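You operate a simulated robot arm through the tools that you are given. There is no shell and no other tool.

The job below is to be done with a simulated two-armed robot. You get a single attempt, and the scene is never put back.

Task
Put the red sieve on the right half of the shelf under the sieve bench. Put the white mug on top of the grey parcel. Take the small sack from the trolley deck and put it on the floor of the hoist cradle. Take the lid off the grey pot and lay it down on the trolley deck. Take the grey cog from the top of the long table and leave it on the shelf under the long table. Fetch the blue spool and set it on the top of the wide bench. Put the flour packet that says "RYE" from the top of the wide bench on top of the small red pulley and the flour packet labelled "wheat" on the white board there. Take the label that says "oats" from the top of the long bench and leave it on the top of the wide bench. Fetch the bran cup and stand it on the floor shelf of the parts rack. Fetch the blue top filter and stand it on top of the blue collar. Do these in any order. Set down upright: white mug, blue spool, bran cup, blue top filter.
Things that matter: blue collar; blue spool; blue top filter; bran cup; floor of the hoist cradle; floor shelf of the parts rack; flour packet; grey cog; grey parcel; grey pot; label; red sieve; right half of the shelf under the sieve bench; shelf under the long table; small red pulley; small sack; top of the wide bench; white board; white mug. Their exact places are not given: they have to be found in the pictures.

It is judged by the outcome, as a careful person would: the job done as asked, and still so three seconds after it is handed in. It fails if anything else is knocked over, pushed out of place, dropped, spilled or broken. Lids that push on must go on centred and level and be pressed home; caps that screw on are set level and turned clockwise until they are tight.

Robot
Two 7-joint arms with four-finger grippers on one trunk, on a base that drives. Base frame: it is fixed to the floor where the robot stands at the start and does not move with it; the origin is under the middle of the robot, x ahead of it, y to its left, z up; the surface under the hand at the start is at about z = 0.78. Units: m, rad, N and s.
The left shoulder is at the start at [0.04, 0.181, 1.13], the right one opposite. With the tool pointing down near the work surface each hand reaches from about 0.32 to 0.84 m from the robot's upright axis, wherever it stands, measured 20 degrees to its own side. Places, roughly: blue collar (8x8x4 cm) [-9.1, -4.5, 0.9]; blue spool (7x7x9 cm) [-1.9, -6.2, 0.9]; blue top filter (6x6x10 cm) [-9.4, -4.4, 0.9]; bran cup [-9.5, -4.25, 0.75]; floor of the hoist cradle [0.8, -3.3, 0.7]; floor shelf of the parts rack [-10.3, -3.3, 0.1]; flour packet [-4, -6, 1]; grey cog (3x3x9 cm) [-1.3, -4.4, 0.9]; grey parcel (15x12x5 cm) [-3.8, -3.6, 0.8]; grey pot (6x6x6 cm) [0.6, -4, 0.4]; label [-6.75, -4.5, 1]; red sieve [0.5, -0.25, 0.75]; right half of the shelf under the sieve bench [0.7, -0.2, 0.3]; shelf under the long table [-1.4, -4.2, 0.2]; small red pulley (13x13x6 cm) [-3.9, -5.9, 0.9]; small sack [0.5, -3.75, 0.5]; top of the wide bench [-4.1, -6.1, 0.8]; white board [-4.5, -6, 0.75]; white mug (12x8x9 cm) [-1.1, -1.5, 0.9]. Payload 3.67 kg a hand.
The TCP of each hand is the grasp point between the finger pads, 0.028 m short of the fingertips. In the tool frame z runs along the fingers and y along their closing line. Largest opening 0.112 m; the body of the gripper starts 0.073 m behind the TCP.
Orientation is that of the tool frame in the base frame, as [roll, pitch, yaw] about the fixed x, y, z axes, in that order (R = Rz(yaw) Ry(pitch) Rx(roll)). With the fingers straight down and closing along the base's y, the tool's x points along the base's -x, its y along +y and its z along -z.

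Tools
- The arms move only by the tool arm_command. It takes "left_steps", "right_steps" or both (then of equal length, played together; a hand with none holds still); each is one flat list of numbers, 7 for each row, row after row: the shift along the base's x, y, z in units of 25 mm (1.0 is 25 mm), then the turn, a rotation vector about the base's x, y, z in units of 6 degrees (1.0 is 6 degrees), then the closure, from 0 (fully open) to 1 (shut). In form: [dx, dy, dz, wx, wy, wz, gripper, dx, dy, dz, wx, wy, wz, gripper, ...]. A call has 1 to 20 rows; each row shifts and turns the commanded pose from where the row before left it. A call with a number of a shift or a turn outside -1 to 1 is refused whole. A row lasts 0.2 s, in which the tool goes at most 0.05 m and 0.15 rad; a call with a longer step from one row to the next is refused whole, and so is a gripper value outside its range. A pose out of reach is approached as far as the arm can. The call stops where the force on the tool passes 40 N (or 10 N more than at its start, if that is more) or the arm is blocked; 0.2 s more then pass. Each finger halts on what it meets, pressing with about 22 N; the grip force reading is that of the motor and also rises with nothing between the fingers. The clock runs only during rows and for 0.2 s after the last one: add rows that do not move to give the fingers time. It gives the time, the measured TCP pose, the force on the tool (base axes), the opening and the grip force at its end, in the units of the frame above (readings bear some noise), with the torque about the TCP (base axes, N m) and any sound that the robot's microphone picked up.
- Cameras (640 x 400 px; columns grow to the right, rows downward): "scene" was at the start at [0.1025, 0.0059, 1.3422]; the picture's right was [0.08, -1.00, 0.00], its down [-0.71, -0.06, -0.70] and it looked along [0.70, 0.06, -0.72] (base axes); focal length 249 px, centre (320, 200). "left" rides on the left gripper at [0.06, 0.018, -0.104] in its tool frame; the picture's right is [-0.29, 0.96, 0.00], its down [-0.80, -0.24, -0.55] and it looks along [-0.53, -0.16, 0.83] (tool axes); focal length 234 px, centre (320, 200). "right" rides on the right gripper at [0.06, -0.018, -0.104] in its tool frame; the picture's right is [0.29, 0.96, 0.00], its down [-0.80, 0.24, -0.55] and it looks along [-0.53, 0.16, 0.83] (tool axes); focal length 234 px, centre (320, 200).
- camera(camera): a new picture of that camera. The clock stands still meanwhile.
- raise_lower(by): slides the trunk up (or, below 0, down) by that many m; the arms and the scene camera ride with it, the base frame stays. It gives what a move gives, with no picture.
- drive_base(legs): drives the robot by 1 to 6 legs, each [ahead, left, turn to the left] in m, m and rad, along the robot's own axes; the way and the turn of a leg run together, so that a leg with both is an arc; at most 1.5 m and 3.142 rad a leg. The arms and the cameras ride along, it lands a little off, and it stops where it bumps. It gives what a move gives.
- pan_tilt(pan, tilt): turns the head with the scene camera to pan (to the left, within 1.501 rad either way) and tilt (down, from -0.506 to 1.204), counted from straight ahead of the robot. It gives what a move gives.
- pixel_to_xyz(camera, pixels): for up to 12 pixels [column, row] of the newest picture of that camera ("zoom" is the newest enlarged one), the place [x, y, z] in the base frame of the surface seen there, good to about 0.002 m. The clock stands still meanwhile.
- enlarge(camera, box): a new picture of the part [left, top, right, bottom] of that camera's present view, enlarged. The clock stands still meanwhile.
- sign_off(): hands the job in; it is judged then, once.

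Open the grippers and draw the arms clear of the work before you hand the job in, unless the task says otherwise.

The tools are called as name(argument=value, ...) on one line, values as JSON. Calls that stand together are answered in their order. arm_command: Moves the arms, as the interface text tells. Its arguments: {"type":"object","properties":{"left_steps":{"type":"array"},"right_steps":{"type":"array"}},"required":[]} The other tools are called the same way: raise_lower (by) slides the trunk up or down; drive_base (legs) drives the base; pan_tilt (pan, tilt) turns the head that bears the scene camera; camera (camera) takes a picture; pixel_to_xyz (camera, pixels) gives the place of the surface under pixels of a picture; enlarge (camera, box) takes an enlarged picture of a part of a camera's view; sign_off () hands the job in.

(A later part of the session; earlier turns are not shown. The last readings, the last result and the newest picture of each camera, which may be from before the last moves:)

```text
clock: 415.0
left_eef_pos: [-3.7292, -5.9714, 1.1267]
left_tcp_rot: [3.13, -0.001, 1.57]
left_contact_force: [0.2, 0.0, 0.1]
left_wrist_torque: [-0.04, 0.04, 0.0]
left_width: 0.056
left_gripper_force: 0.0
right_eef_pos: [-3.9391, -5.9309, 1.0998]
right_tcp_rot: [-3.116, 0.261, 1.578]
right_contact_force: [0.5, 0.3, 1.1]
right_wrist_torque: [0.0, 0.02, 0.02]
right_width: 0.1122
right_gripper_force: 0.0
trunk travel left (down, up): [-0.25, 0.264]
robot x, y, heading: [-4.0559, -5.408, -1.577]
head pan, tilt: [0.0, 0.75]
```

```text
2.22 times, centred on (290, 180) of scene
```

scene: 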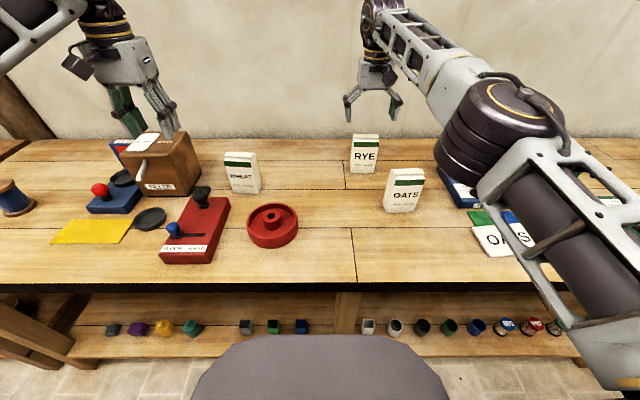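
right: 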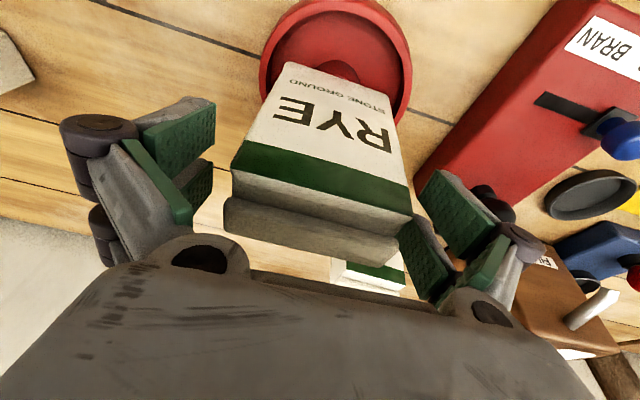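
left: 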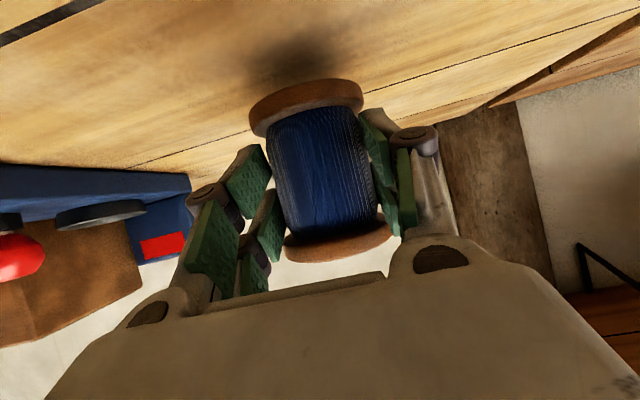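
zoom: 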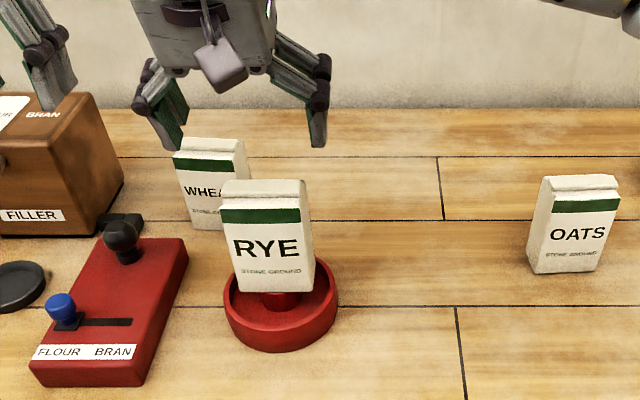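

RYE stands upright on the pulley. For WHEAT I use the left hand: I retract the right hand up and back and bring the left hand above WHEAT at (−3.838,−6.093).

arm_command(left_steps=[-0.44, -0.48, 0, 0, 0, 0, 0, -0.44, -0.48, 0, 0, 0, 0, 0, -0.44, -0.48, 0, 0, 0, 0, 0, -0.44, -0.48, 0, 0, 0, 0, 0, -0.44, -0.48, 0, 0, 0, 0, 0, -0.44, -0.48, 0, 0, 0, 0, 0, -0.44, -0.48, 0, 0, 0, 0, 0, -0.44, -0.48, 0, 0, 0, 0, 0, -0.44, -0.48, 0, 0, 0, 0, 0, -0.44, -0.48, 0, 0, 0, 0, 0], right_steps=[-0.6, 0.4, 0.7, 0.25, 0, 0, 0.3, -0.6, 0.4, 0.7, 0.25, 0, 0, 0.3, -0.8, 0.5, 0.5, 0.25, 0, 0, 0.3, -0.8, 0.5, 0.5, 0.25, 0, 0, 0.3, -0.8, 0.5, 0.5, 0.25, 0, 0, 0.3, -0.8, 0.5, 0.2, 0.25, 0, 0, 0.3, -0.8, 0.5, 0.2, 0.25, 0, 0, 0.3, -0.8, 0.5, 0.2, 0.25, 0, 0, 0.3, -0.8, 0.5, 0, 0.25, 0, 0, 0.3, -0.8, 0.5, 0, 0.25, 0, 0, 0.3])

camera(camera="left")

camera(camera="scene")

```text
clock: 417.2
left_eef_pos: [-3.8395, -6.0939, 1.1259]
left_tcp_rot: [3.127, 0.0, 1.571]
left_contact_force: [-0.1, 0.3, 0.1]
left_wrist_torque: [0.0, 0.0, 0.01]
left_width: 0.1117
left_gripper_force: 0.1
right_eef_pos: [-4.1305, -5.8108, 1.1873]
right_tcp_rot: [-3.12, 0.0, 1.578]
right_contact_force: [-0.6, 0.2, -0.6]
right_wrist_torque: [0.02, -0.02, 0.02]
right_width: 0.0787
right_gripper_force: 0.0
trunk travel left (down, up): [-0.25, 0.264]
robot x, y, heading: [-4.0579, -5.4041, -1.573]
head pan, tilt: [0.0, 0.75]
```

```text
taken
```

left: 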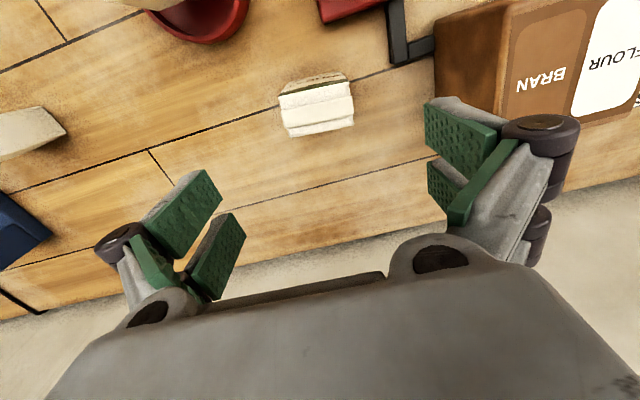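

```text
taken
```

scene: 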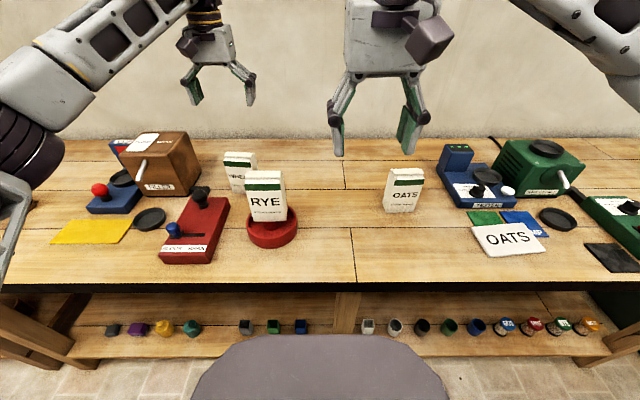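

WHEAT's top is on the hand's axis (318,108). I descend to z≈0.948 and close on its sides.

arm_command(left_steps=[0, 0, -0.79, 0, 0, 0, 0, 0, 0, -0.79, 0, 0, 0, 0, 0, 0, -0.79, 0, 0, 0, 0, 0, 0, -0.79, 0, 0, 0, 0, 0, 0, -0.79, 0, 0, 0, 0, 0, 0, -0.79, 0, 0, 0, 0, 0, 0, -0.79, 0, 0, 0, 0, 0, 0, -0.79, 0, 0, 0, 0, 0, 0, -0.79, 0, 0, 0, 0, 0, 0, 0, 0, 0, 0, 0.15, 0, 0, 0, 0, 0, 0, 0.3, 0, 0, 0, 0, 0, 0, 0.5, 0, 0, 0, 0, 0, 0, 0.8, 0, 0, 0, 0, 0, 0, 0.8])

camera(camera="left")

enlarge(camera="scene", box=[120, 90, 340, 270])

```text
clock: 420.2
left_eef_pos: [-3.8381, -6.0928, 0.9501]
left_tcp_rot: [3.129, 0.001, 1.57]
left_contact_force: [-0.1, -1.9, 4.2]
left_wrist_torque: [-0.2, 0.28, -0.06]
left_width: 0.0802
left_gripper_force: 21.7
right_eef_pos: [-4.1291, -5.8111, 1.1882]
right_tcp_rot: [-3.119, 0.0, 1.578]
right_contact_force: [-0.2, 0.9, 0.3]
right_wrist_torque: [0.01, 0.0, 0.01]
right_width: 0.0785
right_gripper_force: 0.1
trunk travel left (down, up): [-0.25, 0.264]
robot x, y, heading: [-4.057, -5.4058, -1.573]
head pan, tilt: [0.0, 0.75]
```

```text
taken
```

left: 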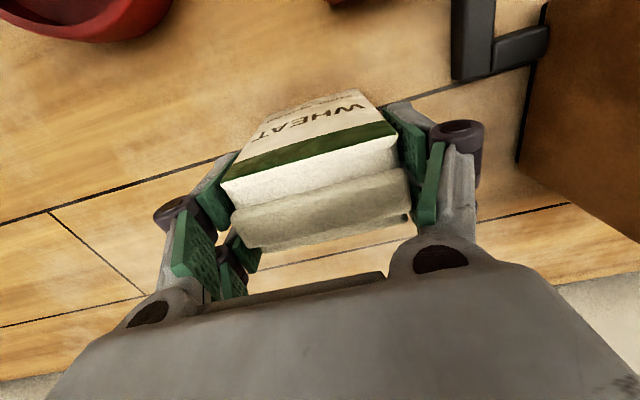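

```text
2.22 times, centred on (230, 180) of scene
```

zoom: 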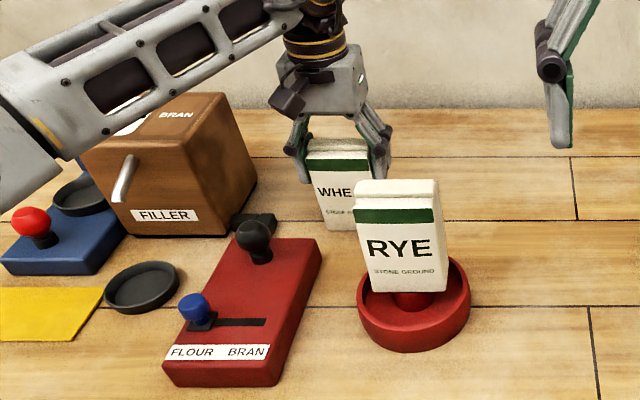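

WHEAT is gripped. I lift it 0.23 m, well above the other packets, and strafe right 0.6 m toward the white board.

arm_command(left_steps=[0, 0, 0.4, 0, 0, 0, 0.8, 0, 0, 0.8, 0, 0, 0, 0.8, 0, 0, 1, 0, 0, 0, 0.8, 0, 0, 1, 0, 0, 0, 0.8, 0, 0, 1, 0, 0, 0, 0.8, 0, 0, 1, 0, 0, 0, 0.8, 0, 0, 1, 0, 0, 0, 0.8, 0, 0, 1, 0, 0, 0, 0.8, 0, 0, 1, 0, 0, 0, 0.8, 0, 0, 0.8, 0, 0, 0, 0.8])

drive_base(legs=[[0, -0.58, 0]])

camera(camera="scene")

```text
clock: 422.4
left_eef_pos: [-3.8411, -6.0898, 1.1764]
left_tcp_rot: [3.127, -0.003, 1.57]
left_contact_force: [-0.4, 1.0, -3.5]
left_wrist_torque: [0.0, -0.02, -0.02]
left_width: 0.0801
left_gripper_force: 21.7
right_eef_pos: [-4.1278, -5.8106, 1.1896]
right_tcp_rot: [-3.119, 0.0, 1.577]
right_contact_force: [0.6, -0.4, -0.3]
right_wrist_torque: [-0.02, -0.03, 0.03]
right_width: 0.0783
right_gripper_force: 0.0
trunk travel left (down, up): [-0.25, 0.264]
robot x, y, heading: [-4.0576, -5.4046, -1.575]
head pan, tilt: [0.0, 0.75]
```

```text
clock: 425.8
left_eef_pos: [-4.4055, -6.0899, 1.1749]
left_tcp_rot: [3.129, -0.001, 1.59]
left_contact_force: [0.3, -0.2, -4.1]
left_wrist_torque: [-0.01, 0.02, 0.02]
left_width: 0.08
left_gripper_force: 22.0
right_eef_pos: [-4.6983, -5.8145, 1.1884]
right_tcp_rot: [-3.12, -0.001, 1.593]
right_contact_force: [0.2, -0.5, 0.3]
right_wrist_torque: [-0.01, -0.03, -0.02]
right_width: 0.0785
right_gripper_force: 0.0
trunk travel left (down, up): [-0.25, 0.264]
robot x, y, heading: [-4.6365, -5.4068, -1.561]
head pan, tilt: [0.0, 0.75]
```

```text
taken
```

scene: 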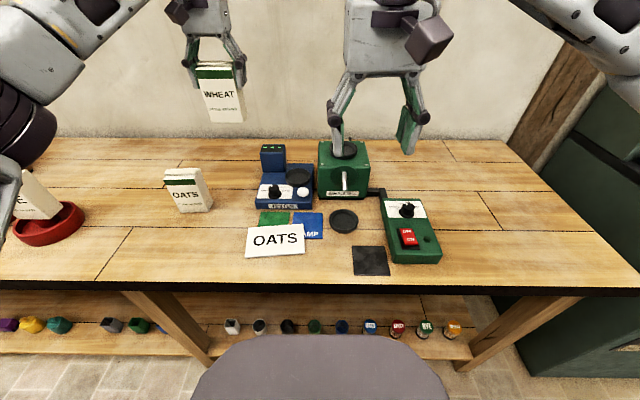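

The white board is at (277,240). I zoom and measure its corners.

enlarge(camera="scene", box=[220, 190, 340, 270])

pixel_to_xyz(camera="zoom", pixels=[[145, 190], [440, 180], [460, 330], [140, 345], [300, 260], [300, 200], [300, 330], [160, 260], [440, 260], [230, 160], [420, 150], [300, 352]])

```text
5.00 times, centred on (280, 230) of scene
```

zoom: 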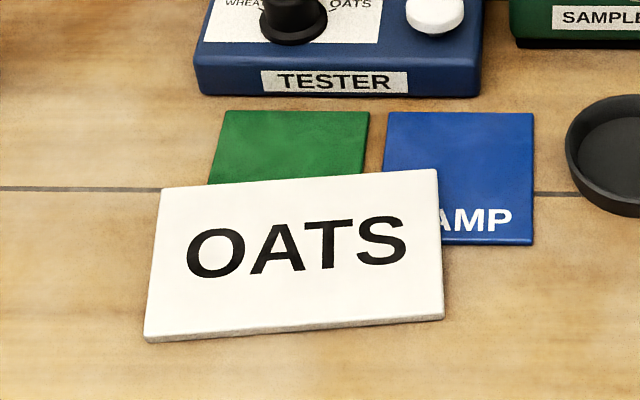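

```text
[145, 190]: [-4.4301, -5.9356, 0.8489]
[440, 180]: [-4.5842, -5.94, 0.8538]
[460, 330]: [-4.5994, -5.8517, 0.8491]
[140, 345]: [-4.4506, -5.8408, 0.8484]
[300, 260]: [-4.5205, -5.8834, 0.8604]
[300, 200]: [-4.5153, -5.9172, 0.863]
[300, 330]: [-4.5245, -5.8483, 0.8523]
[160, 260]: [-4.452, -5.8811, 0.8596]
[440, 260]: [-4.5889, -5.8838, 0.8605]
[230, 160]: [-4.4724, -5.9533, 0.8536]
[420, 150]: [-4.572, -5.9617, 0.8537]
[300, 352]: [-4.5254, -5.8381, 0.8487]
```

The white board is about 0.14×0.085 m centred at (−4.518,−5.893), top z≈0.861. I move WHEAT over its centre and lower to ~25 mm above it.

arm_command(left_steps=[-0.5625, 0.985, 0, 0, 0, 0, 0.8, -0.5625, 0.985, 0, 0, 0, 0, 0.8, -0.5625, 0.985, 0, 0, 0, 0, 0.8, -0.5625, 0.985, 0, 0, 0, 0, 0.8, -0.5625, 0.985, 0, 0, 0, 0, 0.8, -0.5625, 0.985, 0, 0, 0, 0, 0.8, -0.5625, 0.985, 0, 0, 0, 0, 0.8, -0.5625, 0.985, 0, 0, 0, 0, 0.8, 0, 0, -0.84, 0, 0, 0, 0.8, 0, 0, -0.84, 0, 0, 0, 0.8, 0, 0, -0.84, 0, 0, 0, 0.8, 0, 0, -0.84, 0, 0, 0, 0.8, 0, 0, -0.84, 0, 0, 0, 0.8, 0, 0, -0.84, 0, 0, 0, 0.8, 0, 0, -0.84, 0, 0, 0, 0.8, 0, 0, -0.84, 0, 0, 0, 0.8, 0, 0, -0.84, 0, 0, 0, 0.8, 0, 0, 0, 0, 0, 0, 0.8])

enlarge(camera="scene", box=[180, 120, 380, 280])

camera(camera="left")

```text
clock: 429.6
left_eef_pos: [-4.521, -5.8936, 0.9882]
left_tcp_rot: [3.129, -0.004, 1.587]
left_contact_force: [-0.3, 0.0, -4.0]
left_wrist_torque: [0.03, 0.02, -0.03]
left_width: 0.0803
left_gripper_force: 21.8
right_eef_pos: [-4.6995, -5.816, 1.188]
right_tcp_rot: [-3.119, 0.0, 1.593]
right_contact_force: [-0.1, 0.5, 0.5]
right_wrist_torque: [0.01, 0.01, -0.01]
right_width: 0.0786
right_gripper_force: 0.0
trunk travel left (down, up): [-0.25, 0.264]
robot x, y, heading: [-4.636, -5.4138, -1.556]
head pan, tilt: [0.0, 0.75]
```

```text
2.50 times, centred on (280, 200) of scene
```

zoom: 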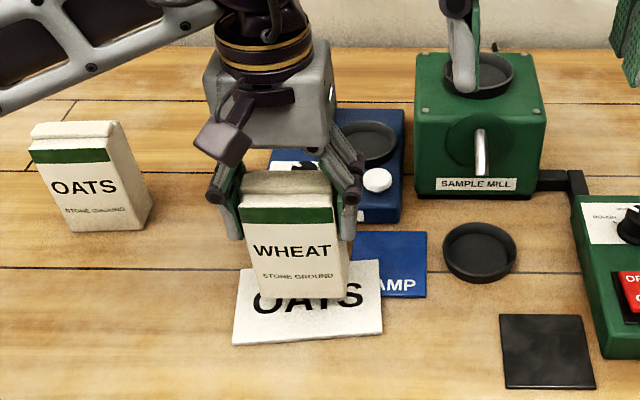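

```text
taken
```

left: 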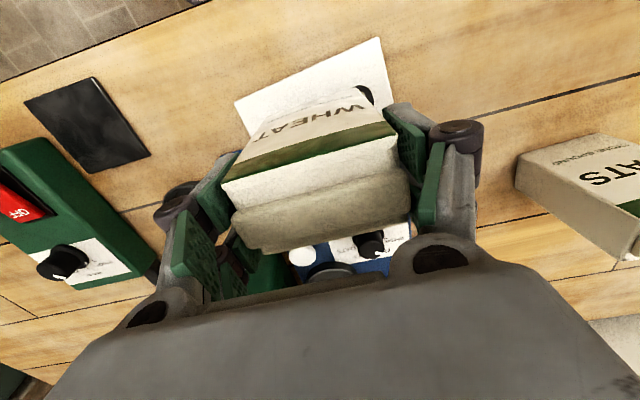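

WHEAT is above the white board. I check the packet's lower edge against the board.

pixel_to_xyz(camera="zoom", pixels=[[255, 288], [340, 294], [300, 290], [245, 330], [375, 325], [300, 320], [355, 270], [240, 300]])

arm_command(left_steps=[0, 0, -0.4, 0, 0, 0, 0.8, 0, 0, -0.3, 0, 0, 0, 0.8, 0, 0, -0.15, 0, 0, 0, 0.8, 0, 0, 0, 0, 0, 0, 0.8])

```text
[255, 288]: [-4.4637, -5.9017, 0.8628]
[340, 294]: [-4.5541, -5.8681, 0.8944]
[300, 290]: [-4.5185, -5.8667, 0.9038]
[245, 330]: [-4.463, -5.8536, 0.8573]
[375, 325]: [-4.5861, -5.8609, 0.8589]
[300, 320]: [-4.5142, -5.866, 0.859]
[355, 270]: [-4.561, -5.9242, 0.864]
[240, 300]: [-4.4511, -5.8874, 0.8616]
```

```text
clock: 430.6
left_eef_pos: [-4.5199, -5.892, 0.966]
left_tcp_rot: [3.127, -0.002, 1.587]
left_contact_force: [0.5, 0.6, -3.0]
left_wrist_torque: [-0.04, 0.01, -0.02]
left_width: 0.08
left_gripper_force: 21.9
right_eef_pos: [-4.6992, -5.8158, 1.1888]
right_tcp_rot: [-3.119, -0.001, 1.593]
right_contact_force: [0.4, -0.3, 0.0]
right_wrist_torque: [-0.03, 0.0, 0.0]
right_width: 0.0781
right_gripper_force: 0.0
trunk travel left (down, up): [-0.25, 0.264]
robot x, y, heading: [-4.6376, -5.4059, -1.555]
head pan, tilt: [0.0, 0.75]
```

The packet falls well within the board. I lower the last few mm.

arm_command(left_steps=[0, 0, -0.1, 0, 0, 0, 0.8, 0, 0, -0.08, 0, 0, 0, 0.8, 0, 0, 0, 0, 0, 0, 0.8])

```text
clock: 431.4
left_eef_pos: [-4.5195, -5.892, 0.9627]
left_tcp_rot: [3.129, 0.003, 1.587]
left_contact_force: [2.0, -1.2, 11.9]
left_wrist_torque: [-0.24, -0.07, -0.03]
left_width: 0.0801
left_gripper_force: 21.5
right_eef_pos: [-4.6975, -5.8133, 1.1883]
right_tcp_rot: [-3.118, 0.002, 1.592]
right_contact_force: [-0.5, 0.2, -0.1]
right_wrist_torque: [-0.02, 0.0, -0.01]
right_width: 0.0783
right_gripper_force: 0.1
trunk travel left (down, up): [-0.25, 0.264]
robot x, y, heading: [-4.6336, -5.408, -1.561]
head pan, tilt: [0.0, 0.75]
```

Contact (12 N). I ease 1 mm, open slowly and rise straight up.

arm_command(left_steps=[0, 0, 0.04, 0, 0, 0, 0.5, 0, 0, 0, 0, 0, 0, 0.28, 0, 0, 0, 0, 0, 0, 0.2, 0, 0, 0, 0, 0, 0, 0.1, 0, 0, 0, 0, 0, 0, 0, 0, 0, 0.3, 0, 0, 0, 0, 0, 0, 0.7, 0, 0, 0, 0, 0, 0, 0.9, 0, 0, 0, 0, 0, 0, 0.9, 0, 0, 0, 0, 0, 0, 0.9, 0, 0, 0, 0, 0, 0, 0.9, 0, 0, 0, 0])

camera(camera="scene")

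```text
clock: 433.8
left_eef_pos: [-4.52, -5.893, 1.078]
left_tcp_rot: [3.128, -0.002, 1.588]
left_contact_force: [1.0, 0.4, 0.3]
left_wrist_torque: [-0.02, -0.01, 0.03]
left_width: 0.1119
left_gripper_force: 0.1
right_eef_pos: [-4.6982, -5.8151, 1.1886]
right_tcp_rot: [-3.12, 0.001, 1.595]
right_contact_force: [-0.2, 0.3, -0.3]
right_wrist_torque: [-0.02, -0.02, 0.03]
right_width: 0.0783
right_gripper_force: 0.0
trunk travel left (down, up): [-0.25, 0.264]
robot x, y, heading: [-4.6341, -5.4083, -1.557]
head pan, tilt: [0.0, 0.75]
```

```text
taken
```

scene: 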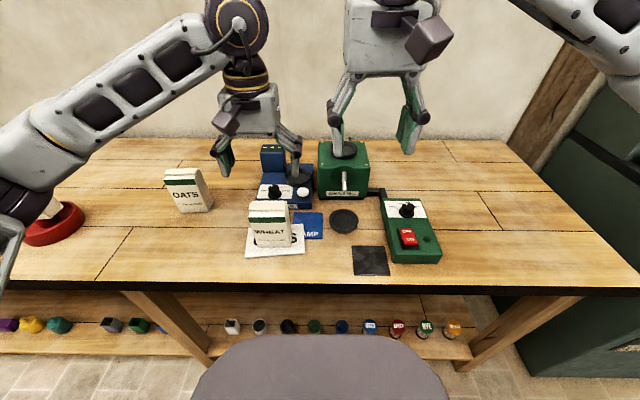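

WHEAT stands on the white board. Next the label: I back off 0.45 m, bring the hands up/in, and turn right to face west toward the long bench.

drive_base(legs=[[-0.42, 0, 0]])

arm_command(left_steps=[0, 0.3, 0.4, 0, 0, 0, 0.5, 0, 0.3, 0.4, 0, 0, 0, 0.5, 0, 0.3, 0.4, 0, 0, 0, 0.5, 0, 0.3, 0.4, 0, 0, 0, 0.5], right_steps=[-0.4, -0.3, 0, 0, 0, 0, 0.5, -0.4, -0.3, 0, 0, 0, 0, 0.5, -0.4, -0.3, 0, 0, 0, 0, 0.5, -0.4, -0.3, 0, 0, 0, 0, 0.5])

drive_base(legs=[[0, 0, -1.58]])

pan_tilt(pan=0, tilt=0.4)

camera(camera="scene")

```text
clock: 436.4
left_eef_pos: [-4.5281, -5.4811, 1.077]
left_tcp_rot: [3.129, -0.002, 1.578]
left_contact_force: [-0.4, -0.4, -0.3]
left_wrist_torque: [-0.01, -0.05, 0.02]
left_width: 0.1122
left_gripper_force: 0.1
right_eef_pos: [-4.7061, -5.4011, 1.1885]
right_tcp_rot: [-3.117, 0.001, 1.583]
right_contact_force: [0.3, 0.3, 0.9]
right_wrist_torque: [-0.02, -0.04, -0.03]
right_width: 0.0781
right_gripper_force: 0.1
trunk travel left (down, up): [-0.25, 0.264]
robot x, y, heading: [-4.6382, -4.9964, -1.569]
head pan, tilt: [0.0, 0.75]
```

```text
clock: 437.4
left_eef_pos: [-4.5291, -5.4499, 1.1181]
left_tcp_rot: [3.128, -0.001, 1.578]
left_contact_force: [-0.6, 0.3, 0.8]
left_wrist_torque: [0.01, -0.01, -0.01]
left_width: 0.0563
left_gripper_force: 0.0
right_eef_pos: [-4.7465, -5.432, 1.1883]
right_tcp_rot: [-3.121, 0.0, 1.586]
right_contact_force: [-0.3, -0.4, 0.1]
right_wrist_torque: [-0.03, -0.01, -0.02]
right_width: 0.056
right_gripper_force: 0.1
trunk travel left (down, up): [-0.25, 0.264]
robot x, y, heading: [-4.6411, -4.993, -1.565]
head pan, tilt: [0.0, 0.75]
```

```text
clock: 442.1
left_eef_pos: [-5.0951, -5.0909, 1.1178]
left_tcp_rot: [3.129, -0.003, -0.027]
left_contact_force: [0.5, 0.4, 0.0]
left_wrist_torque: [0.02, -0.01, -0.01]
left_width: 0.056
left_gripper_force: 0.0
right_eef_pos: [-5.0712, -4.8742, 1.1872]
right_tcp_rot: [-3.118, 0.0, -0.021]
right_contact_force: [-0.7, 0.3, 0.3]
right_wrist_torque: [-0.03, -0.04, 0.02]
right_width: 0.0563
right_gripper_force: 0.1
trunk travel left (down, up): [-0.25, 0.264]
robot x, y, heading: [-4.6376, -4.9939, 3.106]
head pan, tilt: [0.0, 0.75]
```

```text
clock: 442.9
left_eef_pos: [-5.0955, -5.0908, 1.1179]
left_tcp_rot: [3.13, -0.002, -0.025]
left_contact_force: [-0.1, 0.0, 0.8]
left_wrist_torque: [-0.03, 0.01, -0.01]
left_width: 0.056
left_gripper_force: 0.0
right_eef_pos: [-5.0701, -4.8743, 1.1872]
right_tcp_rot: [-3.12, 0.0, -0.02]
right_contact_force: [0.4, 0.1, -0.3]
right_wrist_torque: [0.03, 0.03, 0.0]
right_width: 0.0558
right_gripper_force: 0.0
trunk travel left (down, up): [-0.25, 0.264]
robot x, y, heading: [-4.6357, -4.9982, 3.112]
head pan, tilt: [0.0, 0.4]
```

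```text
taken
```

scene: 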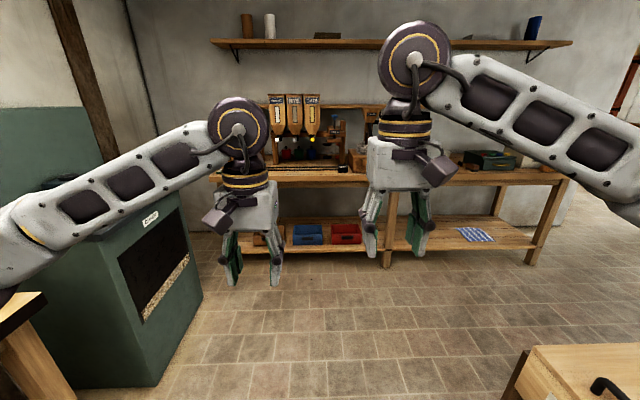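

The long bench is ahead along the west wall. I zoom in on its top to find the labels.

enlarge(camera="scene", box=[200, 80, 380, 200])

enlarge(camera="scene", box=[410, 110, 590, 230])

```text
3.33 times, centred on (290, 140) of scene
```

zoom: 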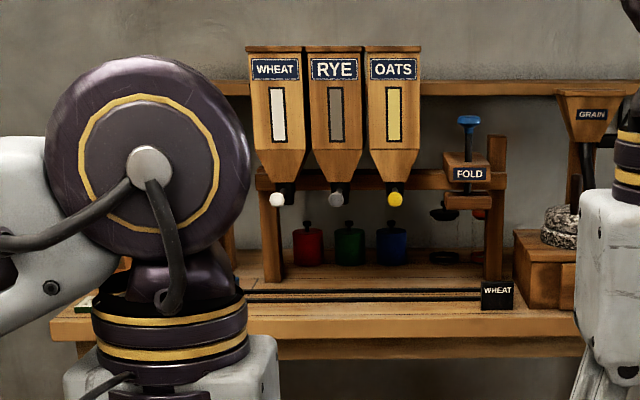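

```text
3.33 times, centred on (500, 170) of scene
```

zoom: 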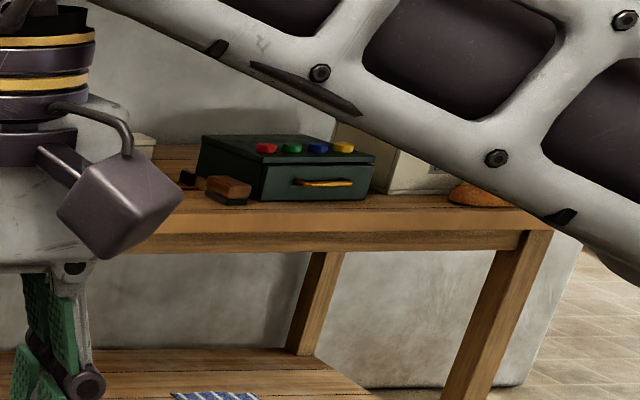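

A small black label "WHEAT" is visible at about (352,168). I measure it and move nearer to see the others.

pixel_to_xyz(camera="scene", pixels=[[352, 168], [225, 170], [330, 175], [365, 175], [240, 178], [550, 172], [480, 178], [395, 265], [530, 265], [460, 180], [300, 165], [190, 300]])

drive_base(legs=[[0.85, -0.3, 0.03]])

camera(camera="scene")

```text
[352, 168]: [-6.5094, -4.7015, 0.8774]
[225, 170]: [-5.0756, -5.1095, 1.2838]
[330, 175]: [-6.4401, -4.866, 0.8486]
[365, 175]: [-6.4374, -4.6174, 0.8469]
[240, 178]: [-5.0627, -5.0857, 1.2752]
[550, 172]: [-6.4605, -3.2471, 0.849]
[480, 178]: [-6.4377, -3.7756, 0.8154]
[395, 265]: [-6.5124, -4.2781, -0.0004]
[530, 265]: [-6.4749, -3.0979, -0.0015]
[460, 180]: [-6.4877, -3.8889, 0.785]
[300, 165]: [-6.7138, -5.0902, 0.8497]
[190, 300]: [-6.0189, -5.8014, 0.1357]
```

```text
clock: 447.6
left_eef_pos: [-5.9215, -4.7881, 1.1179]
left_tcp_rot: [3.131, -0.002, -0.004]
left_contact_force: [0.1, -0.1, 0.1]
left_wrist_torque: [0.01, -0.02, 0.01]
left_width: 0.056
left_gripper_force: 0.0
right_eef_pos: [-5.902, -4.5709, 1.1873]
right_tcp_rot: [-3.119, 0.0, 0.002]
right_contact_force: [1.1, 0.5, 1.3]
right_wrist_torque: [0.0, 0.01, 0.0]
right_width: 0.056
right_gripper_force: 0.0
trunk travel left (down, up): [-0.25, 0.264]
robot x, y, heading: [-5.4656, -4.6838, 3.134]
head pan, tilt: [0.0, 0.4]
```

```text
taken
```

scene: 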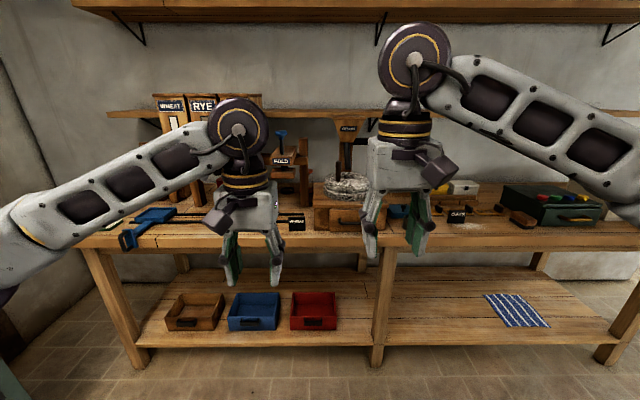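

Two black labels are visible at (297,221) and (458,216). I zoom on both.

enlarge(camera="scene", box=[260, 180, 340, 240])

enlarge(camera="scene", box=[420, 180, 520, 240])

enlarge(camera="scene", box=[90, 150, 460, 270])

```text
6.67 times, centred on (300, 210) of scene
```

zoom: 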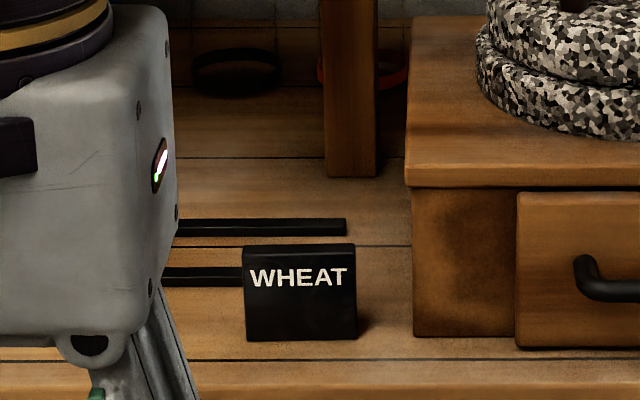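

```text
6.40 times, centred on (470, 210) of scene
```

zoom: 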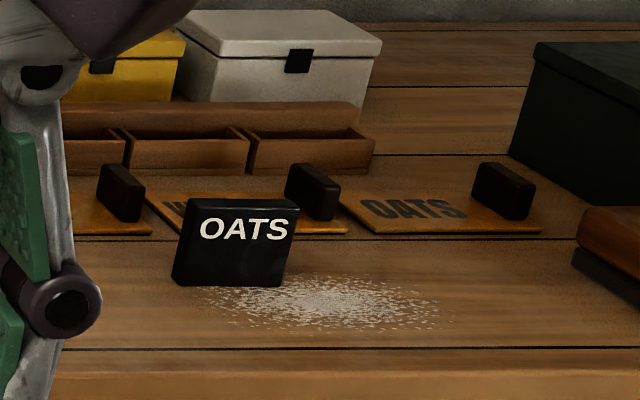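

```text
1.73 times, centred on (275, 210) of scene
```

zoom: 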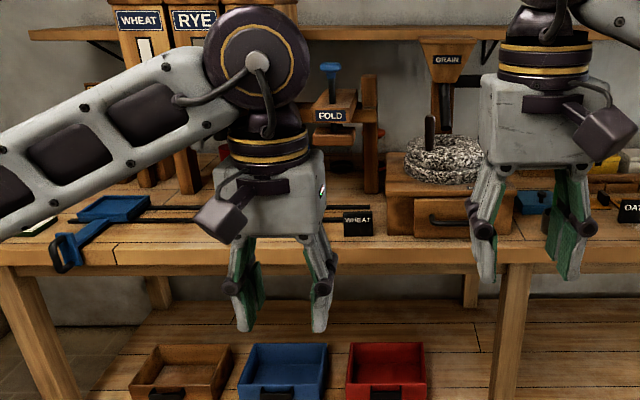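

The black OATS label stands at about (458,215). I measure its position and compare with the stated place.

pixel_to_xyz(camera="scene", pixels=[[458, 216], [450, 222], [465, 213], [459, 211], [297, 222], [490, 213], [350, 190], [345, 215], [390, 225], [410, 230], [320, 235], [480, 225]])

```text
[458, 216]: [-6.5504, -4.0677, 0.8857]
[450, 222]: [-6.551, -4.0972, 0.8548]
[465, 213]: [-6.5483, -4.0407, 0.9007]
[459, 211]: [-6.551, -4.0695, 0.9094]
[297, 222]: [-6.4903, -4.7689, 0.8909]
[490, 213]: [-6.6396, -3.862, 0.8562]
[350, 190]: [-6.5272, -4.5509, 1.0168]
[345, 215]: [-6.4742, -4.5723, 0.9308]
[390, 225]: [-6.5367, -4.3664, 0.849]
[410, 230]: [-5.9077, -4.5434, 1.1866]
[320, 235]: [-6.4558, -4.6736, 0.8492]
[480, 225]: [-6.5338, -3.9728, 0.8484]
```

The OATS label is at (−6.55,−4.07), z 0.849–0.909. To be sure there's no other "oats" label, I spread the arms aside and view the whole bench top.

arm_command(left_steps=[0, -0.9, 0.3, 0, 0, 0, 0.5, 0, -0.9, 0.3, 0, 0, 0, 0.5, 0, -0.9, 0.3, 0, 0, 0, 0.5, 0, -0.9, 0.3, 0, 0, 0, 0.5, 0, -0.9, 0.3, 0, 0, 0, 0.5, 0, -0.9, 0.3, 0, 0, 0, 0.5, 0, -0.9, 0.3, 0, 0, 0, 0.5, 0, -0.9, 0.3, 0, 0, 0, 0.5], right_steps=[0, 0.9, 0.2, 0, 0, 0, 0.5, 0, 0.9, 0.2, 0, 0, 0, 0.5, 0, 0.9, 0.2, 0, 0, 0, 0.5, 0, 0.9, 0.2, 0, 0, 0, 0.5, 0, 0.9, 0.2, 0, 0, 0, 0.5, 0, 0.9, 0.2, 0, 0, 0, 0.5, 0, 0.9, 0.2, 0, 0, 0, 0.5, 0, 0.9, 0.2, 0, 0, 0, 0.5])

camera(camera="scene")

```text
clock: 449.4
left_eef_pos: [-5.9193, -4.9666, 1.1785]
left_tcp_rot: [3.131, 0.001, -0.005]
left_contact_force: [-0.5, -0.6, -0.3]
left_wrist_torque: [-0.02, 0.03, -0.02]
left_width: 0.0561
left_gripper_force: 0.0
right_eef_pos: [-5.9013, -4.3902, 1.2274]
right_tcp_rot: [-3.118, -0.001, 0.002]
right_contact_force: [0.3, 0.4, -0.3]
right_wrist_torque: [0.01, 0.02, 0.0]
right_width: 0.056
right_gripper_force: 0.1
trunk travel left (down, up): [-0.25, 0.264]
robot x, y, heading: [-5.4683, -4.6858, 3.135]
head pan, tilt: [0.0, 0.4]
```

```text
taken
```

scene: 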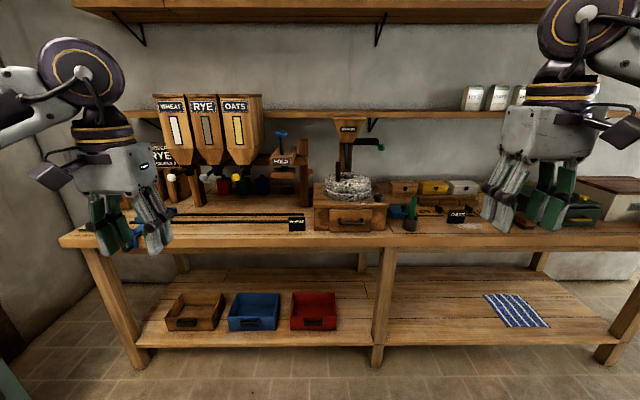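

Now most of the bench top is visible. I zoom on the left, middle and right parts for other labels.

enlarge(camera="scene", box=[100, 130, 320, 260])

enlarge(camera="scene", box=[300, 150, 500, 250])

```text
2.91 times, centred on (210, 195) of scene
```

zoom: 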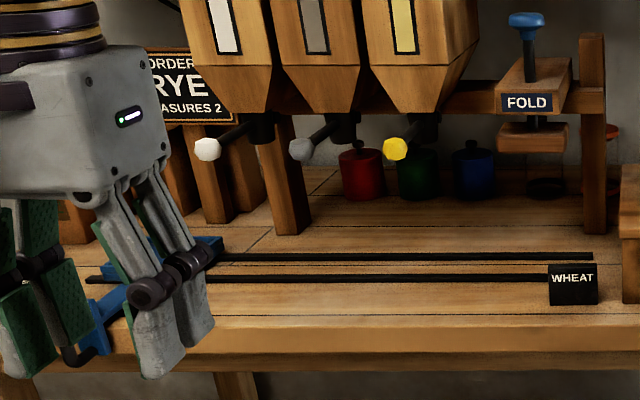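

```text
3.20 times, centred on (400, 200) of scene
```

zoom: 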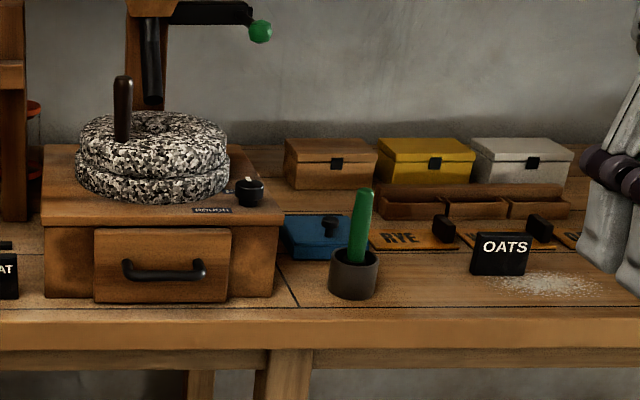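

The standing black OATS label is the one. I draw the left hand back, then drive so the right hand can reach the label at (−6.55,−4.07).

arm_command(left_steps=[0.6, 0, 0.3, 0, 0, 0, 0.5, 0.6, 0, 0.3, 0, 0, 0, 0.5, 0.6, 0, 0.3, 0, 0, 0, 0.5, 0.6, 0, 0.3, 0, 0, 0, 0.5, 0.6, 0, 0.3, 0, 0, 0, 0.5])

drive_base(legs=[[0.2, -0.46, 0], [0.26, 0, 0]])

pan_tilt(pan=-0.1, tilt=0.7)

camera(camera="scene")

```text
clock: 450.6
left_eef_pos: [-5.845, -4.9683, 1.2152]
left_tcp_rot: [3.131, 0.0, -0.007]
left_contact_force: [0.2, -0.3, -0.5]
left_wrist_torque: [-0.01, 0.01, -0.01]
left_width: 0.0561
left_gripper_force: 0.0
right_eef_pos: [-5.9004, -4.3908, 1.2288]
right_tcp_rot: [-3.118, 0.002, 0.001]
right_contact_force: [0.8, 0.3, -0.3]
right_wrist_torque: [0.0, 0.01, -0.03]
right_width: 0.0558
right_gripper_force: 0.1
trunk travel left (down, up): [-0.25, 0.264]
robot x, y, heading: [-5.4643, -4.6841, 3.134]
head pan, tilt: [0.0, 0.4]
```

```text
clock: 455.0
left_eef_pos: [-6.3058, -4.5169, 1.2152]
left_tcp_rot: [3.128, -0.001, -0.002]
left_contact_force: [-0.6, 0.4, 0.9]
left_wrist_torque: [0.0, 0.02, 0.03]
left_width: 0.0562
left_gripper_force: 0.0
right_eef_pos: [-6.3629, -3.94, 1.2269]
right_tcp_rot: [-3.118, -0.002, 0.004]
right_contact_force: [0.2, 0.2, 0.4]
right_wrist_torque: [0.03, -0.01, 0.0]
right_width: 0.0562
right_gripper_force: 0.1
trunk travel left (down, up): [-0.25, 0.264]
robot x, y, heading: [-5.9281, -4.2353, 3.134]
head pan, tilt: [0.0, 0.4]
```

```text
clock: 455.8
left_eef_pos: [-6.3066, -4.5179, 1.215]
left_tcp_rot: [3.129, 0.001, -0.002]
left_contact_force: [0.4, -0.1, -0.3]
left_wrist_torque: [-0.01, 0.02, 0.01]
left_width: 0.056
left_gripper_force: 0.0
right_eef_pos: [-6.3616, -3.9402, 1.2281]
right_tcp_rot: [-3.119, 0.002, 0.004]
right_contact_force: [0.4, -0.3, 0.2]
right_wrist_torque: [0.01, 0.02, 0.01]
right_width: 0.056
right_gripper_force: 0.0
trunk travel left (down, up): [-0.25, 0.264]
robot x, y, heading: [-5.9244, -4.234, 3.133]
head pan, tilt: [-0.099, 0.7]
```

```text
taken
```

scene: 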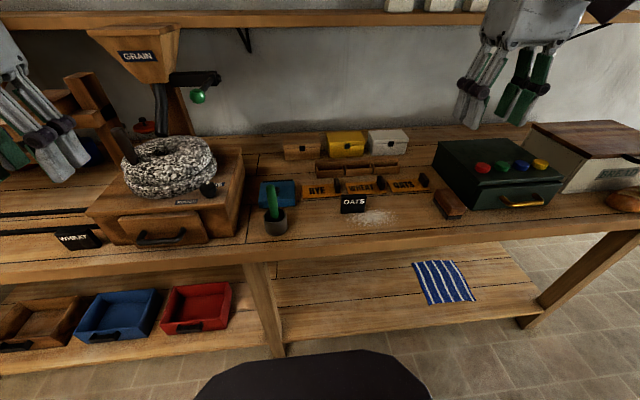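

The OATS label is at (354,203) with stencils behind it. I zoom and measure precisely.

enlarge(camera="scene", box=[310, 165, 410, 235])

pixel_to_xyz(camera="zoom", pixels=[[210, 165], [345, 165], [275, 160], [275, 200], [200, 235], [340, 235], [275, 170], [215, 172], [340, 168], [275, 158], [360, 120]])

```text
5.71 times, centred on (360, 200) of scene
```

zoom: 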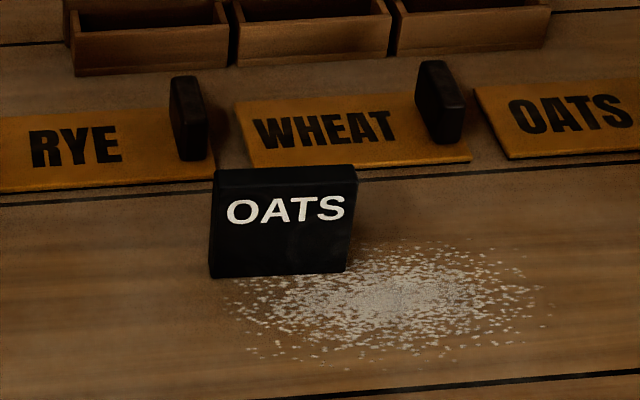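

```text
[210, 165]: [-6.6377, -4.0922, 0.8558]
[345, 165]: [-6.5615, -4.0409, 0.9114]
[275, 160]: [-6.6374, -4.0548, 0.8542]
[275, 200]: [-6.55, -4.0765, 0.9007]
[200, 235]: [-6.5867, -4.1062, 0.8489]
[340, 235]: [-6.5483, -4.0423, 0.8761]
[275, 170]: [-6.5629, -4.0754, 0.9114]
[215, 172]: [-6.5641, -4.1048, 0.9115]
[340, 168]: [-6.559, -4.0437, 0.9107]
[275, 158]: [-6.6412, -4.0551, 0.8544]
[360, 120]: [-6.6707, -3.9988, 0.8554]
```

The label is 71 mm wide in y, 18 mm thick, centred at (−6.558,−4.0715), top z 0.9115. I bring the open right hand above it at z≈0.97.

arm_command(right_steps=[-0.714, -0.477, -0.938, 0, 0, 0, 0.1, -0.714, -0.477, -0.938, 0, 0, 0, 0.05, -0.714, -0.477, -0.938, 0, 0, 0, 0, -0.714, -0.477, -0.938, 0, 0, 0, 0, -0.714, -0.477, -0.938, 0, 0, 0, 0, -0.714, -0.477, -0.938, 0, 0, 0, 0, -0.714, -0.477, -0.938, 0, 0, 0, 0, -0.714, -0.477, -0.938, 0, 0, 0, 0, -0.714, -0.477, -0.938, 0, 0, 0, 0, -0.714, -0.477, -0.938, 0, 0, 0, 0, -0.714, -0.477, -0.938, 0, 0, 0, 0, 0, 0, 0, 0, 0, 0, 0])

camera(camera="right")

camera(camera="scene")

```text
clock: 458.4
left_eef_pos: [-6.3059, -4.5164, 1.2159]
left_tcp_rot: [3.13, -0.001, -0.004]
left_contact_force: [0.4, 0.1, -0.4]
left_wrist_torque: [-0.03, 0.04, -0.01]
left_width: 0.0559
left_gripper_force: 0.0
right_eef_pos: [-6.5565, -4.07, 0.9722]
right_tcp_rot: [-3.119, 0.002, 0.004]
right_contact_force: [0.5, -0.3, -0.3]
right_wrist_torque: [-0.04, 0.03, -0.02]
right_width: 0.112
right_gripper_force: 0.1
trunk travel left (down, up): [-0.25, 0.264]
robot x, y, heading: [-5.9259, -4.2332, 3.138]
head pan, tilt: [-0.099, 0.7]
```

```text
taken
```

right: 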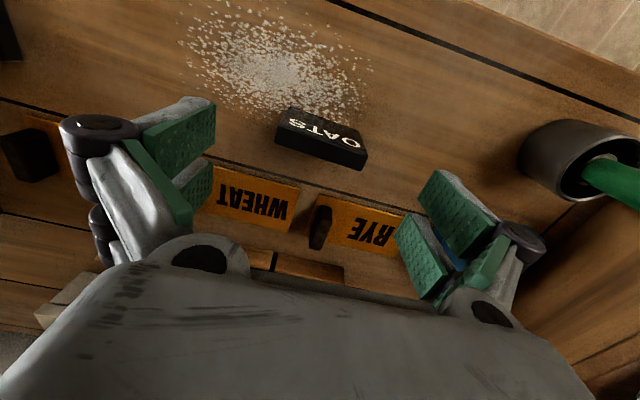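

```text
taken
```

scene: 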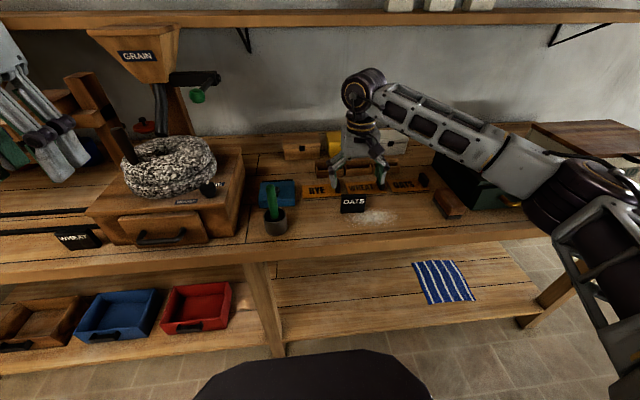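

The label is on axis at (320,145). I descend 80 mm and close.

arm_command(right_steps=[0, 0, -0.8, 0, 0, 0, 0, 0, 0, -0.8, 0, 0, 0, 0, 0, 0, -0.8, 0, 0, 0, 0, 0, 0, -0.8, 0, 0, 0, 0, 0, 0, 0, 0, 0, 0, 0.2, 0, 0, 0, 0, 0, 0, 0.35, 0, 0, 0, 0, 0, 0, 0.6, 0, 0, 0, 0, 0, 0, 0.9, 0, 0, 0, 0, 0, 0, 0.9])

camera(camera="right")

```text
clock: 460.4
left_eef_pos: [-6.306, -4.5182, 1.215]
left_tcp_rot: [3.13, -0.002, -0.005]
left_contact_force: [-0.2, 0.8, 0.6]
left_wrist_torque: [0.01, -0.03, 0.0]
left_width: 0.056
left_gripper_force: 0.1
right_eef_pos: [-6.5581, -4.0694, 0.8903]
right_tcp_rot: [-3.12, 0.001, 0.003]
right_contact_force: [0.1, -0.5, 1.0]
right_wrist_torque: [-0.08, 0.0, -0.01]
right_width: 0.0695
right_gripper_force: 22.6
trunk travel left (down, up): [-0.25, 0.264]
robot x, y, heading: [-5.9258, -4.2324, 3.144]
head pan, tilt: [-0.099, 0.7]
```

```text
taken
```

right: 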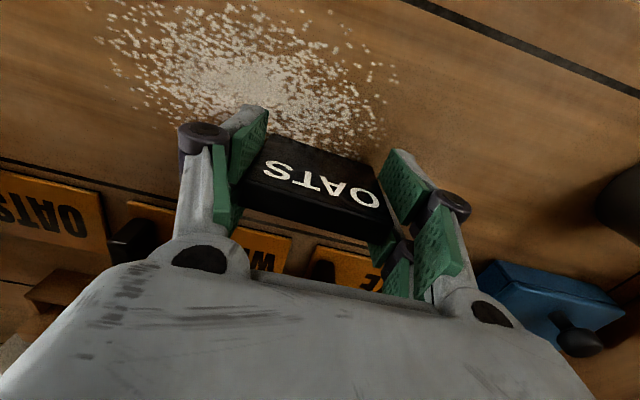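

Label gripped (69.5 mm). I lift it 0.2 m, back away from the long bench, and turn left toward the wide bench.

arm_command(right_steps=[0, 0, 0.4, 0, 0, 0, 0.9, 0, 0, 0.8, 0, 0, 0, 0.9, 0, 0, 1, 0, 0, 0, 0.9, 0, 0, 1, 0, 0, 0, 0.9, 0, 0, 1, 0, 0, 0, 0.9, 0, 0, 1, 0, 0, 0, 0.9, 0, 0, 1, 0, 0, 0, 0.9, 0.3, 0, 1, 0, 0, 0, 0.9, 0.5, 0, 0.5, 0, 0, 0, 0.9])

drive_base(legs=[[-0.35, 0.3, 0], [0, 0, 1.57]])

pan_tilt(pan=0.2, tilt=0.5)

camera(camera="scene")

```text
clock: 462.4
left_eef_pos: [-6.3064, -4.5172, 1.2164]
left_tcp_rot: [3.128, 0.001, -0.004]
left_contact_force: [1.0, 0.3, -0.9]
left_wrist_torque: [-0.03, -0.02, 0.01]
left_width: 0.0558
left_gripper_force: 0.2
right_eef_pos: [-6.5364, -4.0714, 1.0827]
right_tcp_rot: [-3.12, 0.0, 0.004]
right_contact_force: [0.3, -1.1, -0.5]
right_wrist_torque: [0.02, 0.0, -0.03]
right_width: 0.0695
right_gripper_force: 21.7
trunk travel left (down, up): [-0.25, 0.264]
robot x, y, heading: [-5.9286, -4.2304, 3.138]
head pan, tilt: [-0.099, 0.7]
```

```text
clock: 469.5
left_eef_pos: [-5.2937, -4.9248, 1.2151]
left_tcp_rot: [3.13, -0.003, 1.581]
left_contact_force: [-0.6, 0.5, 0.6]
left_wrist_torque: [0.04, -0.01, 0.0]
left_width: 0.056
left_gripper_force: 0.1
right_eef_pos: [-5.7373, -5.1627, 1.0818]
right_tcp_rot: [-3.119, 0.0, 1.589]
right_contact_force: [0.3, 0.0, -0.1]
right_wrist_torque: [0.0, -0.02, 0.01]
right_width: 0.069
right_gripper_force: 22.1
trunk travel left (down, up): [-0.25, 0.264]
robot x, y, heading: [-5.5829, -4.5467, -1.569]
head pan, tilt: [-0.099, 0.7]
```

```text
clock: 470.3
left_eef_pos: [-5.295, -4.9252, 1.2149]
left_tcp_rot: [3.128, -0.002, 1.582]
left_contact_force: [-0.4, -0.4, -0.3]
left_wrist_torque: [0.02, 0.02, 0.03]
left_width: 0.056
left_gripper_force: 0.0
right_eef_pos: [-5.7373, -5.1624, 1.0837]
right_tcp_rot: [-3.119, 0.0, 1.589]
right_contact_force: [-0.7, 0.5, -0.3]
right_wrist_torque: [0.02, 0.0, -0.02]
right_width: 0.0693
right_gripper_force: 22.6
trunk travel left (down, up): [-0.25, 0.264]
robot x, y, heading: [-5.5852, -4.551, -1.566]
head pan, tilt: [0.201, 0.499]
```

```text
taken
```

scene: 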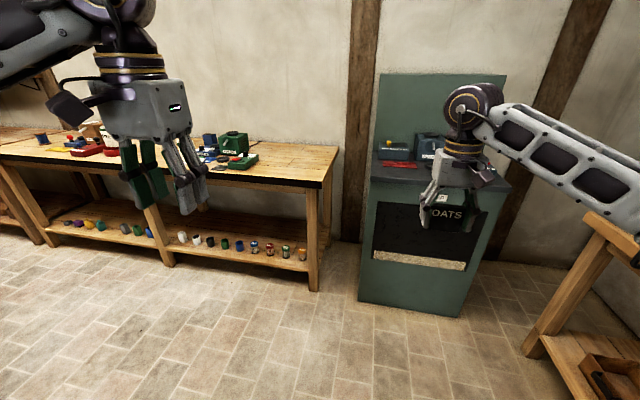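

The wide bench's right end is at (330,165) with free space near (300,165). I measure it.

pixel_to_xyz(camera="scene", pixels=[[300, 165], [325, 150], [318, 182], [285, 175], [300, 155], [260, 160], [365, 190], [360, 295], [310, 285], [240, 165]])

drive_base(legs=[[0.3, 0.52, 0], [0.5, 0, 0]])

pan_tilt(pan=-0.05, tilt=0.7)

camera(camera="scene")

```text
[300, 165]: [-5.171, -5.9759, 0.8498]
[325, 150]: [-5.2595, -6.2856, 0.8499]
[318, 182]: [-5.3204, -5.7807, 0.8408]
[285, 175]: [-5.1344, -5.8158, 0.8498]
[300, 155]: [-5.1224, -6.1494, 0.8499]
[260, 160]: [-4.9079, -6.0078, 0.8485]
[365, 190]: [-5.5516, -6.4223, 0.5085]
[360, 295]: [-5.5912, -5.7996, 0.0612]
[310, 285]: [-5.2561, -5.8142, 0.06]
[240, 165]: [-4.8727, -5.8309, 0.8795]
```

```text
clock: 476.3
left_eef_pos: [-4.767, -5.7174, 1.214]
left_tcp_rot: [3.13, 0.0, 1.585]
left_contact_force: [-0.4, -0.5, 0.1]
left_wrist_torque: [-0.01, 0.0, 0.0]
left_width: 0.0563
left_gripper_force: 0.1
right_eef_pos: [-5.2101, -5.9564, 1.0824]
right_tcp_rot: [-3.119, 0.002, 1.592]
right_contact_force: [0.0, -0.5, -0.7]
right_wrist_torque: [0.03, 0.0, 0.0]
right_width: 0.0695
right_gripper_force: 22.4
trunk travel left (down, up): [-0.25, 0.264]
robot x, y, heading: [-5.0559, -5.3453, -1.56]
head pan, tilt: [0.201, 0.499]
```

```text
clock: 477.0
left_eef_pos: [-4.7678, -5.716, 1.2159]
left_tcp_rot: [3.129, -0.002, 1.584]
left_contact_force: [-0.2, 0.5, -0.4]
left_wrist_torque: [-0.01, 0.03, 0.02]
left_width: 0.0558
left_gripper_force: 0.0
right_eef_pos: [-5.2113, -5.9564, 1.0832]
right_tcp_rot: [-3.12, 0.0, 1.593]
right_contact_force: [-0.2, 0.8, -0.1]
right_wrist_torque: [-0.04, -0.03, 0.0]
right_width: 0.0693
right_gripper_force: 21.7
trunk travel left (down, up): [-0.25, 0.264]
robot x, y, heading: [-5.0601, -5.3405, -1.558]
head pan, tilt: [-0.051, 0.7]
```

```text
taken
```

scene: 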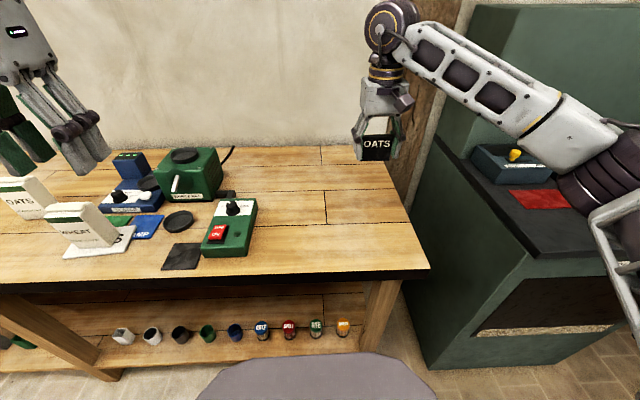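

The label hangs over the bench's right end. The elbow is near the green cabinet, so I measure clearance before lowering.

pixel_to_xyz(camera="scene", pixels=[[590, 190], [560, 140], [610, 170], [515, 155], [545, 195], [480, 100], [450, 70], [430, 180], [500, 235], [620, 230]])

```text
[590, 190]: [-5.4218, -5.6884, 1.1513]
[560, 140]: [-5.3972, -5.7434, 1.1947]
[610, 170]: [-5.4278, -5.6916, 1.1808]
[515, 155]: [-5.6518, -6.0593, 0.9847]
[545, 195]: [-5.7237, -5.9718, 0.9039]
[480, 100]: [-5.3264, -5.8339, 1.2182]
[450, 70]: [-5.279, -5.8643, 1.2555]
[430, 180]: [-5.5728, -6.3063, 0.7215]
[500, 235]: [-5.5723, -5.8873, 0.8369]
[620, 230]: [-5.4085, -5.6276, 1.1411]
```

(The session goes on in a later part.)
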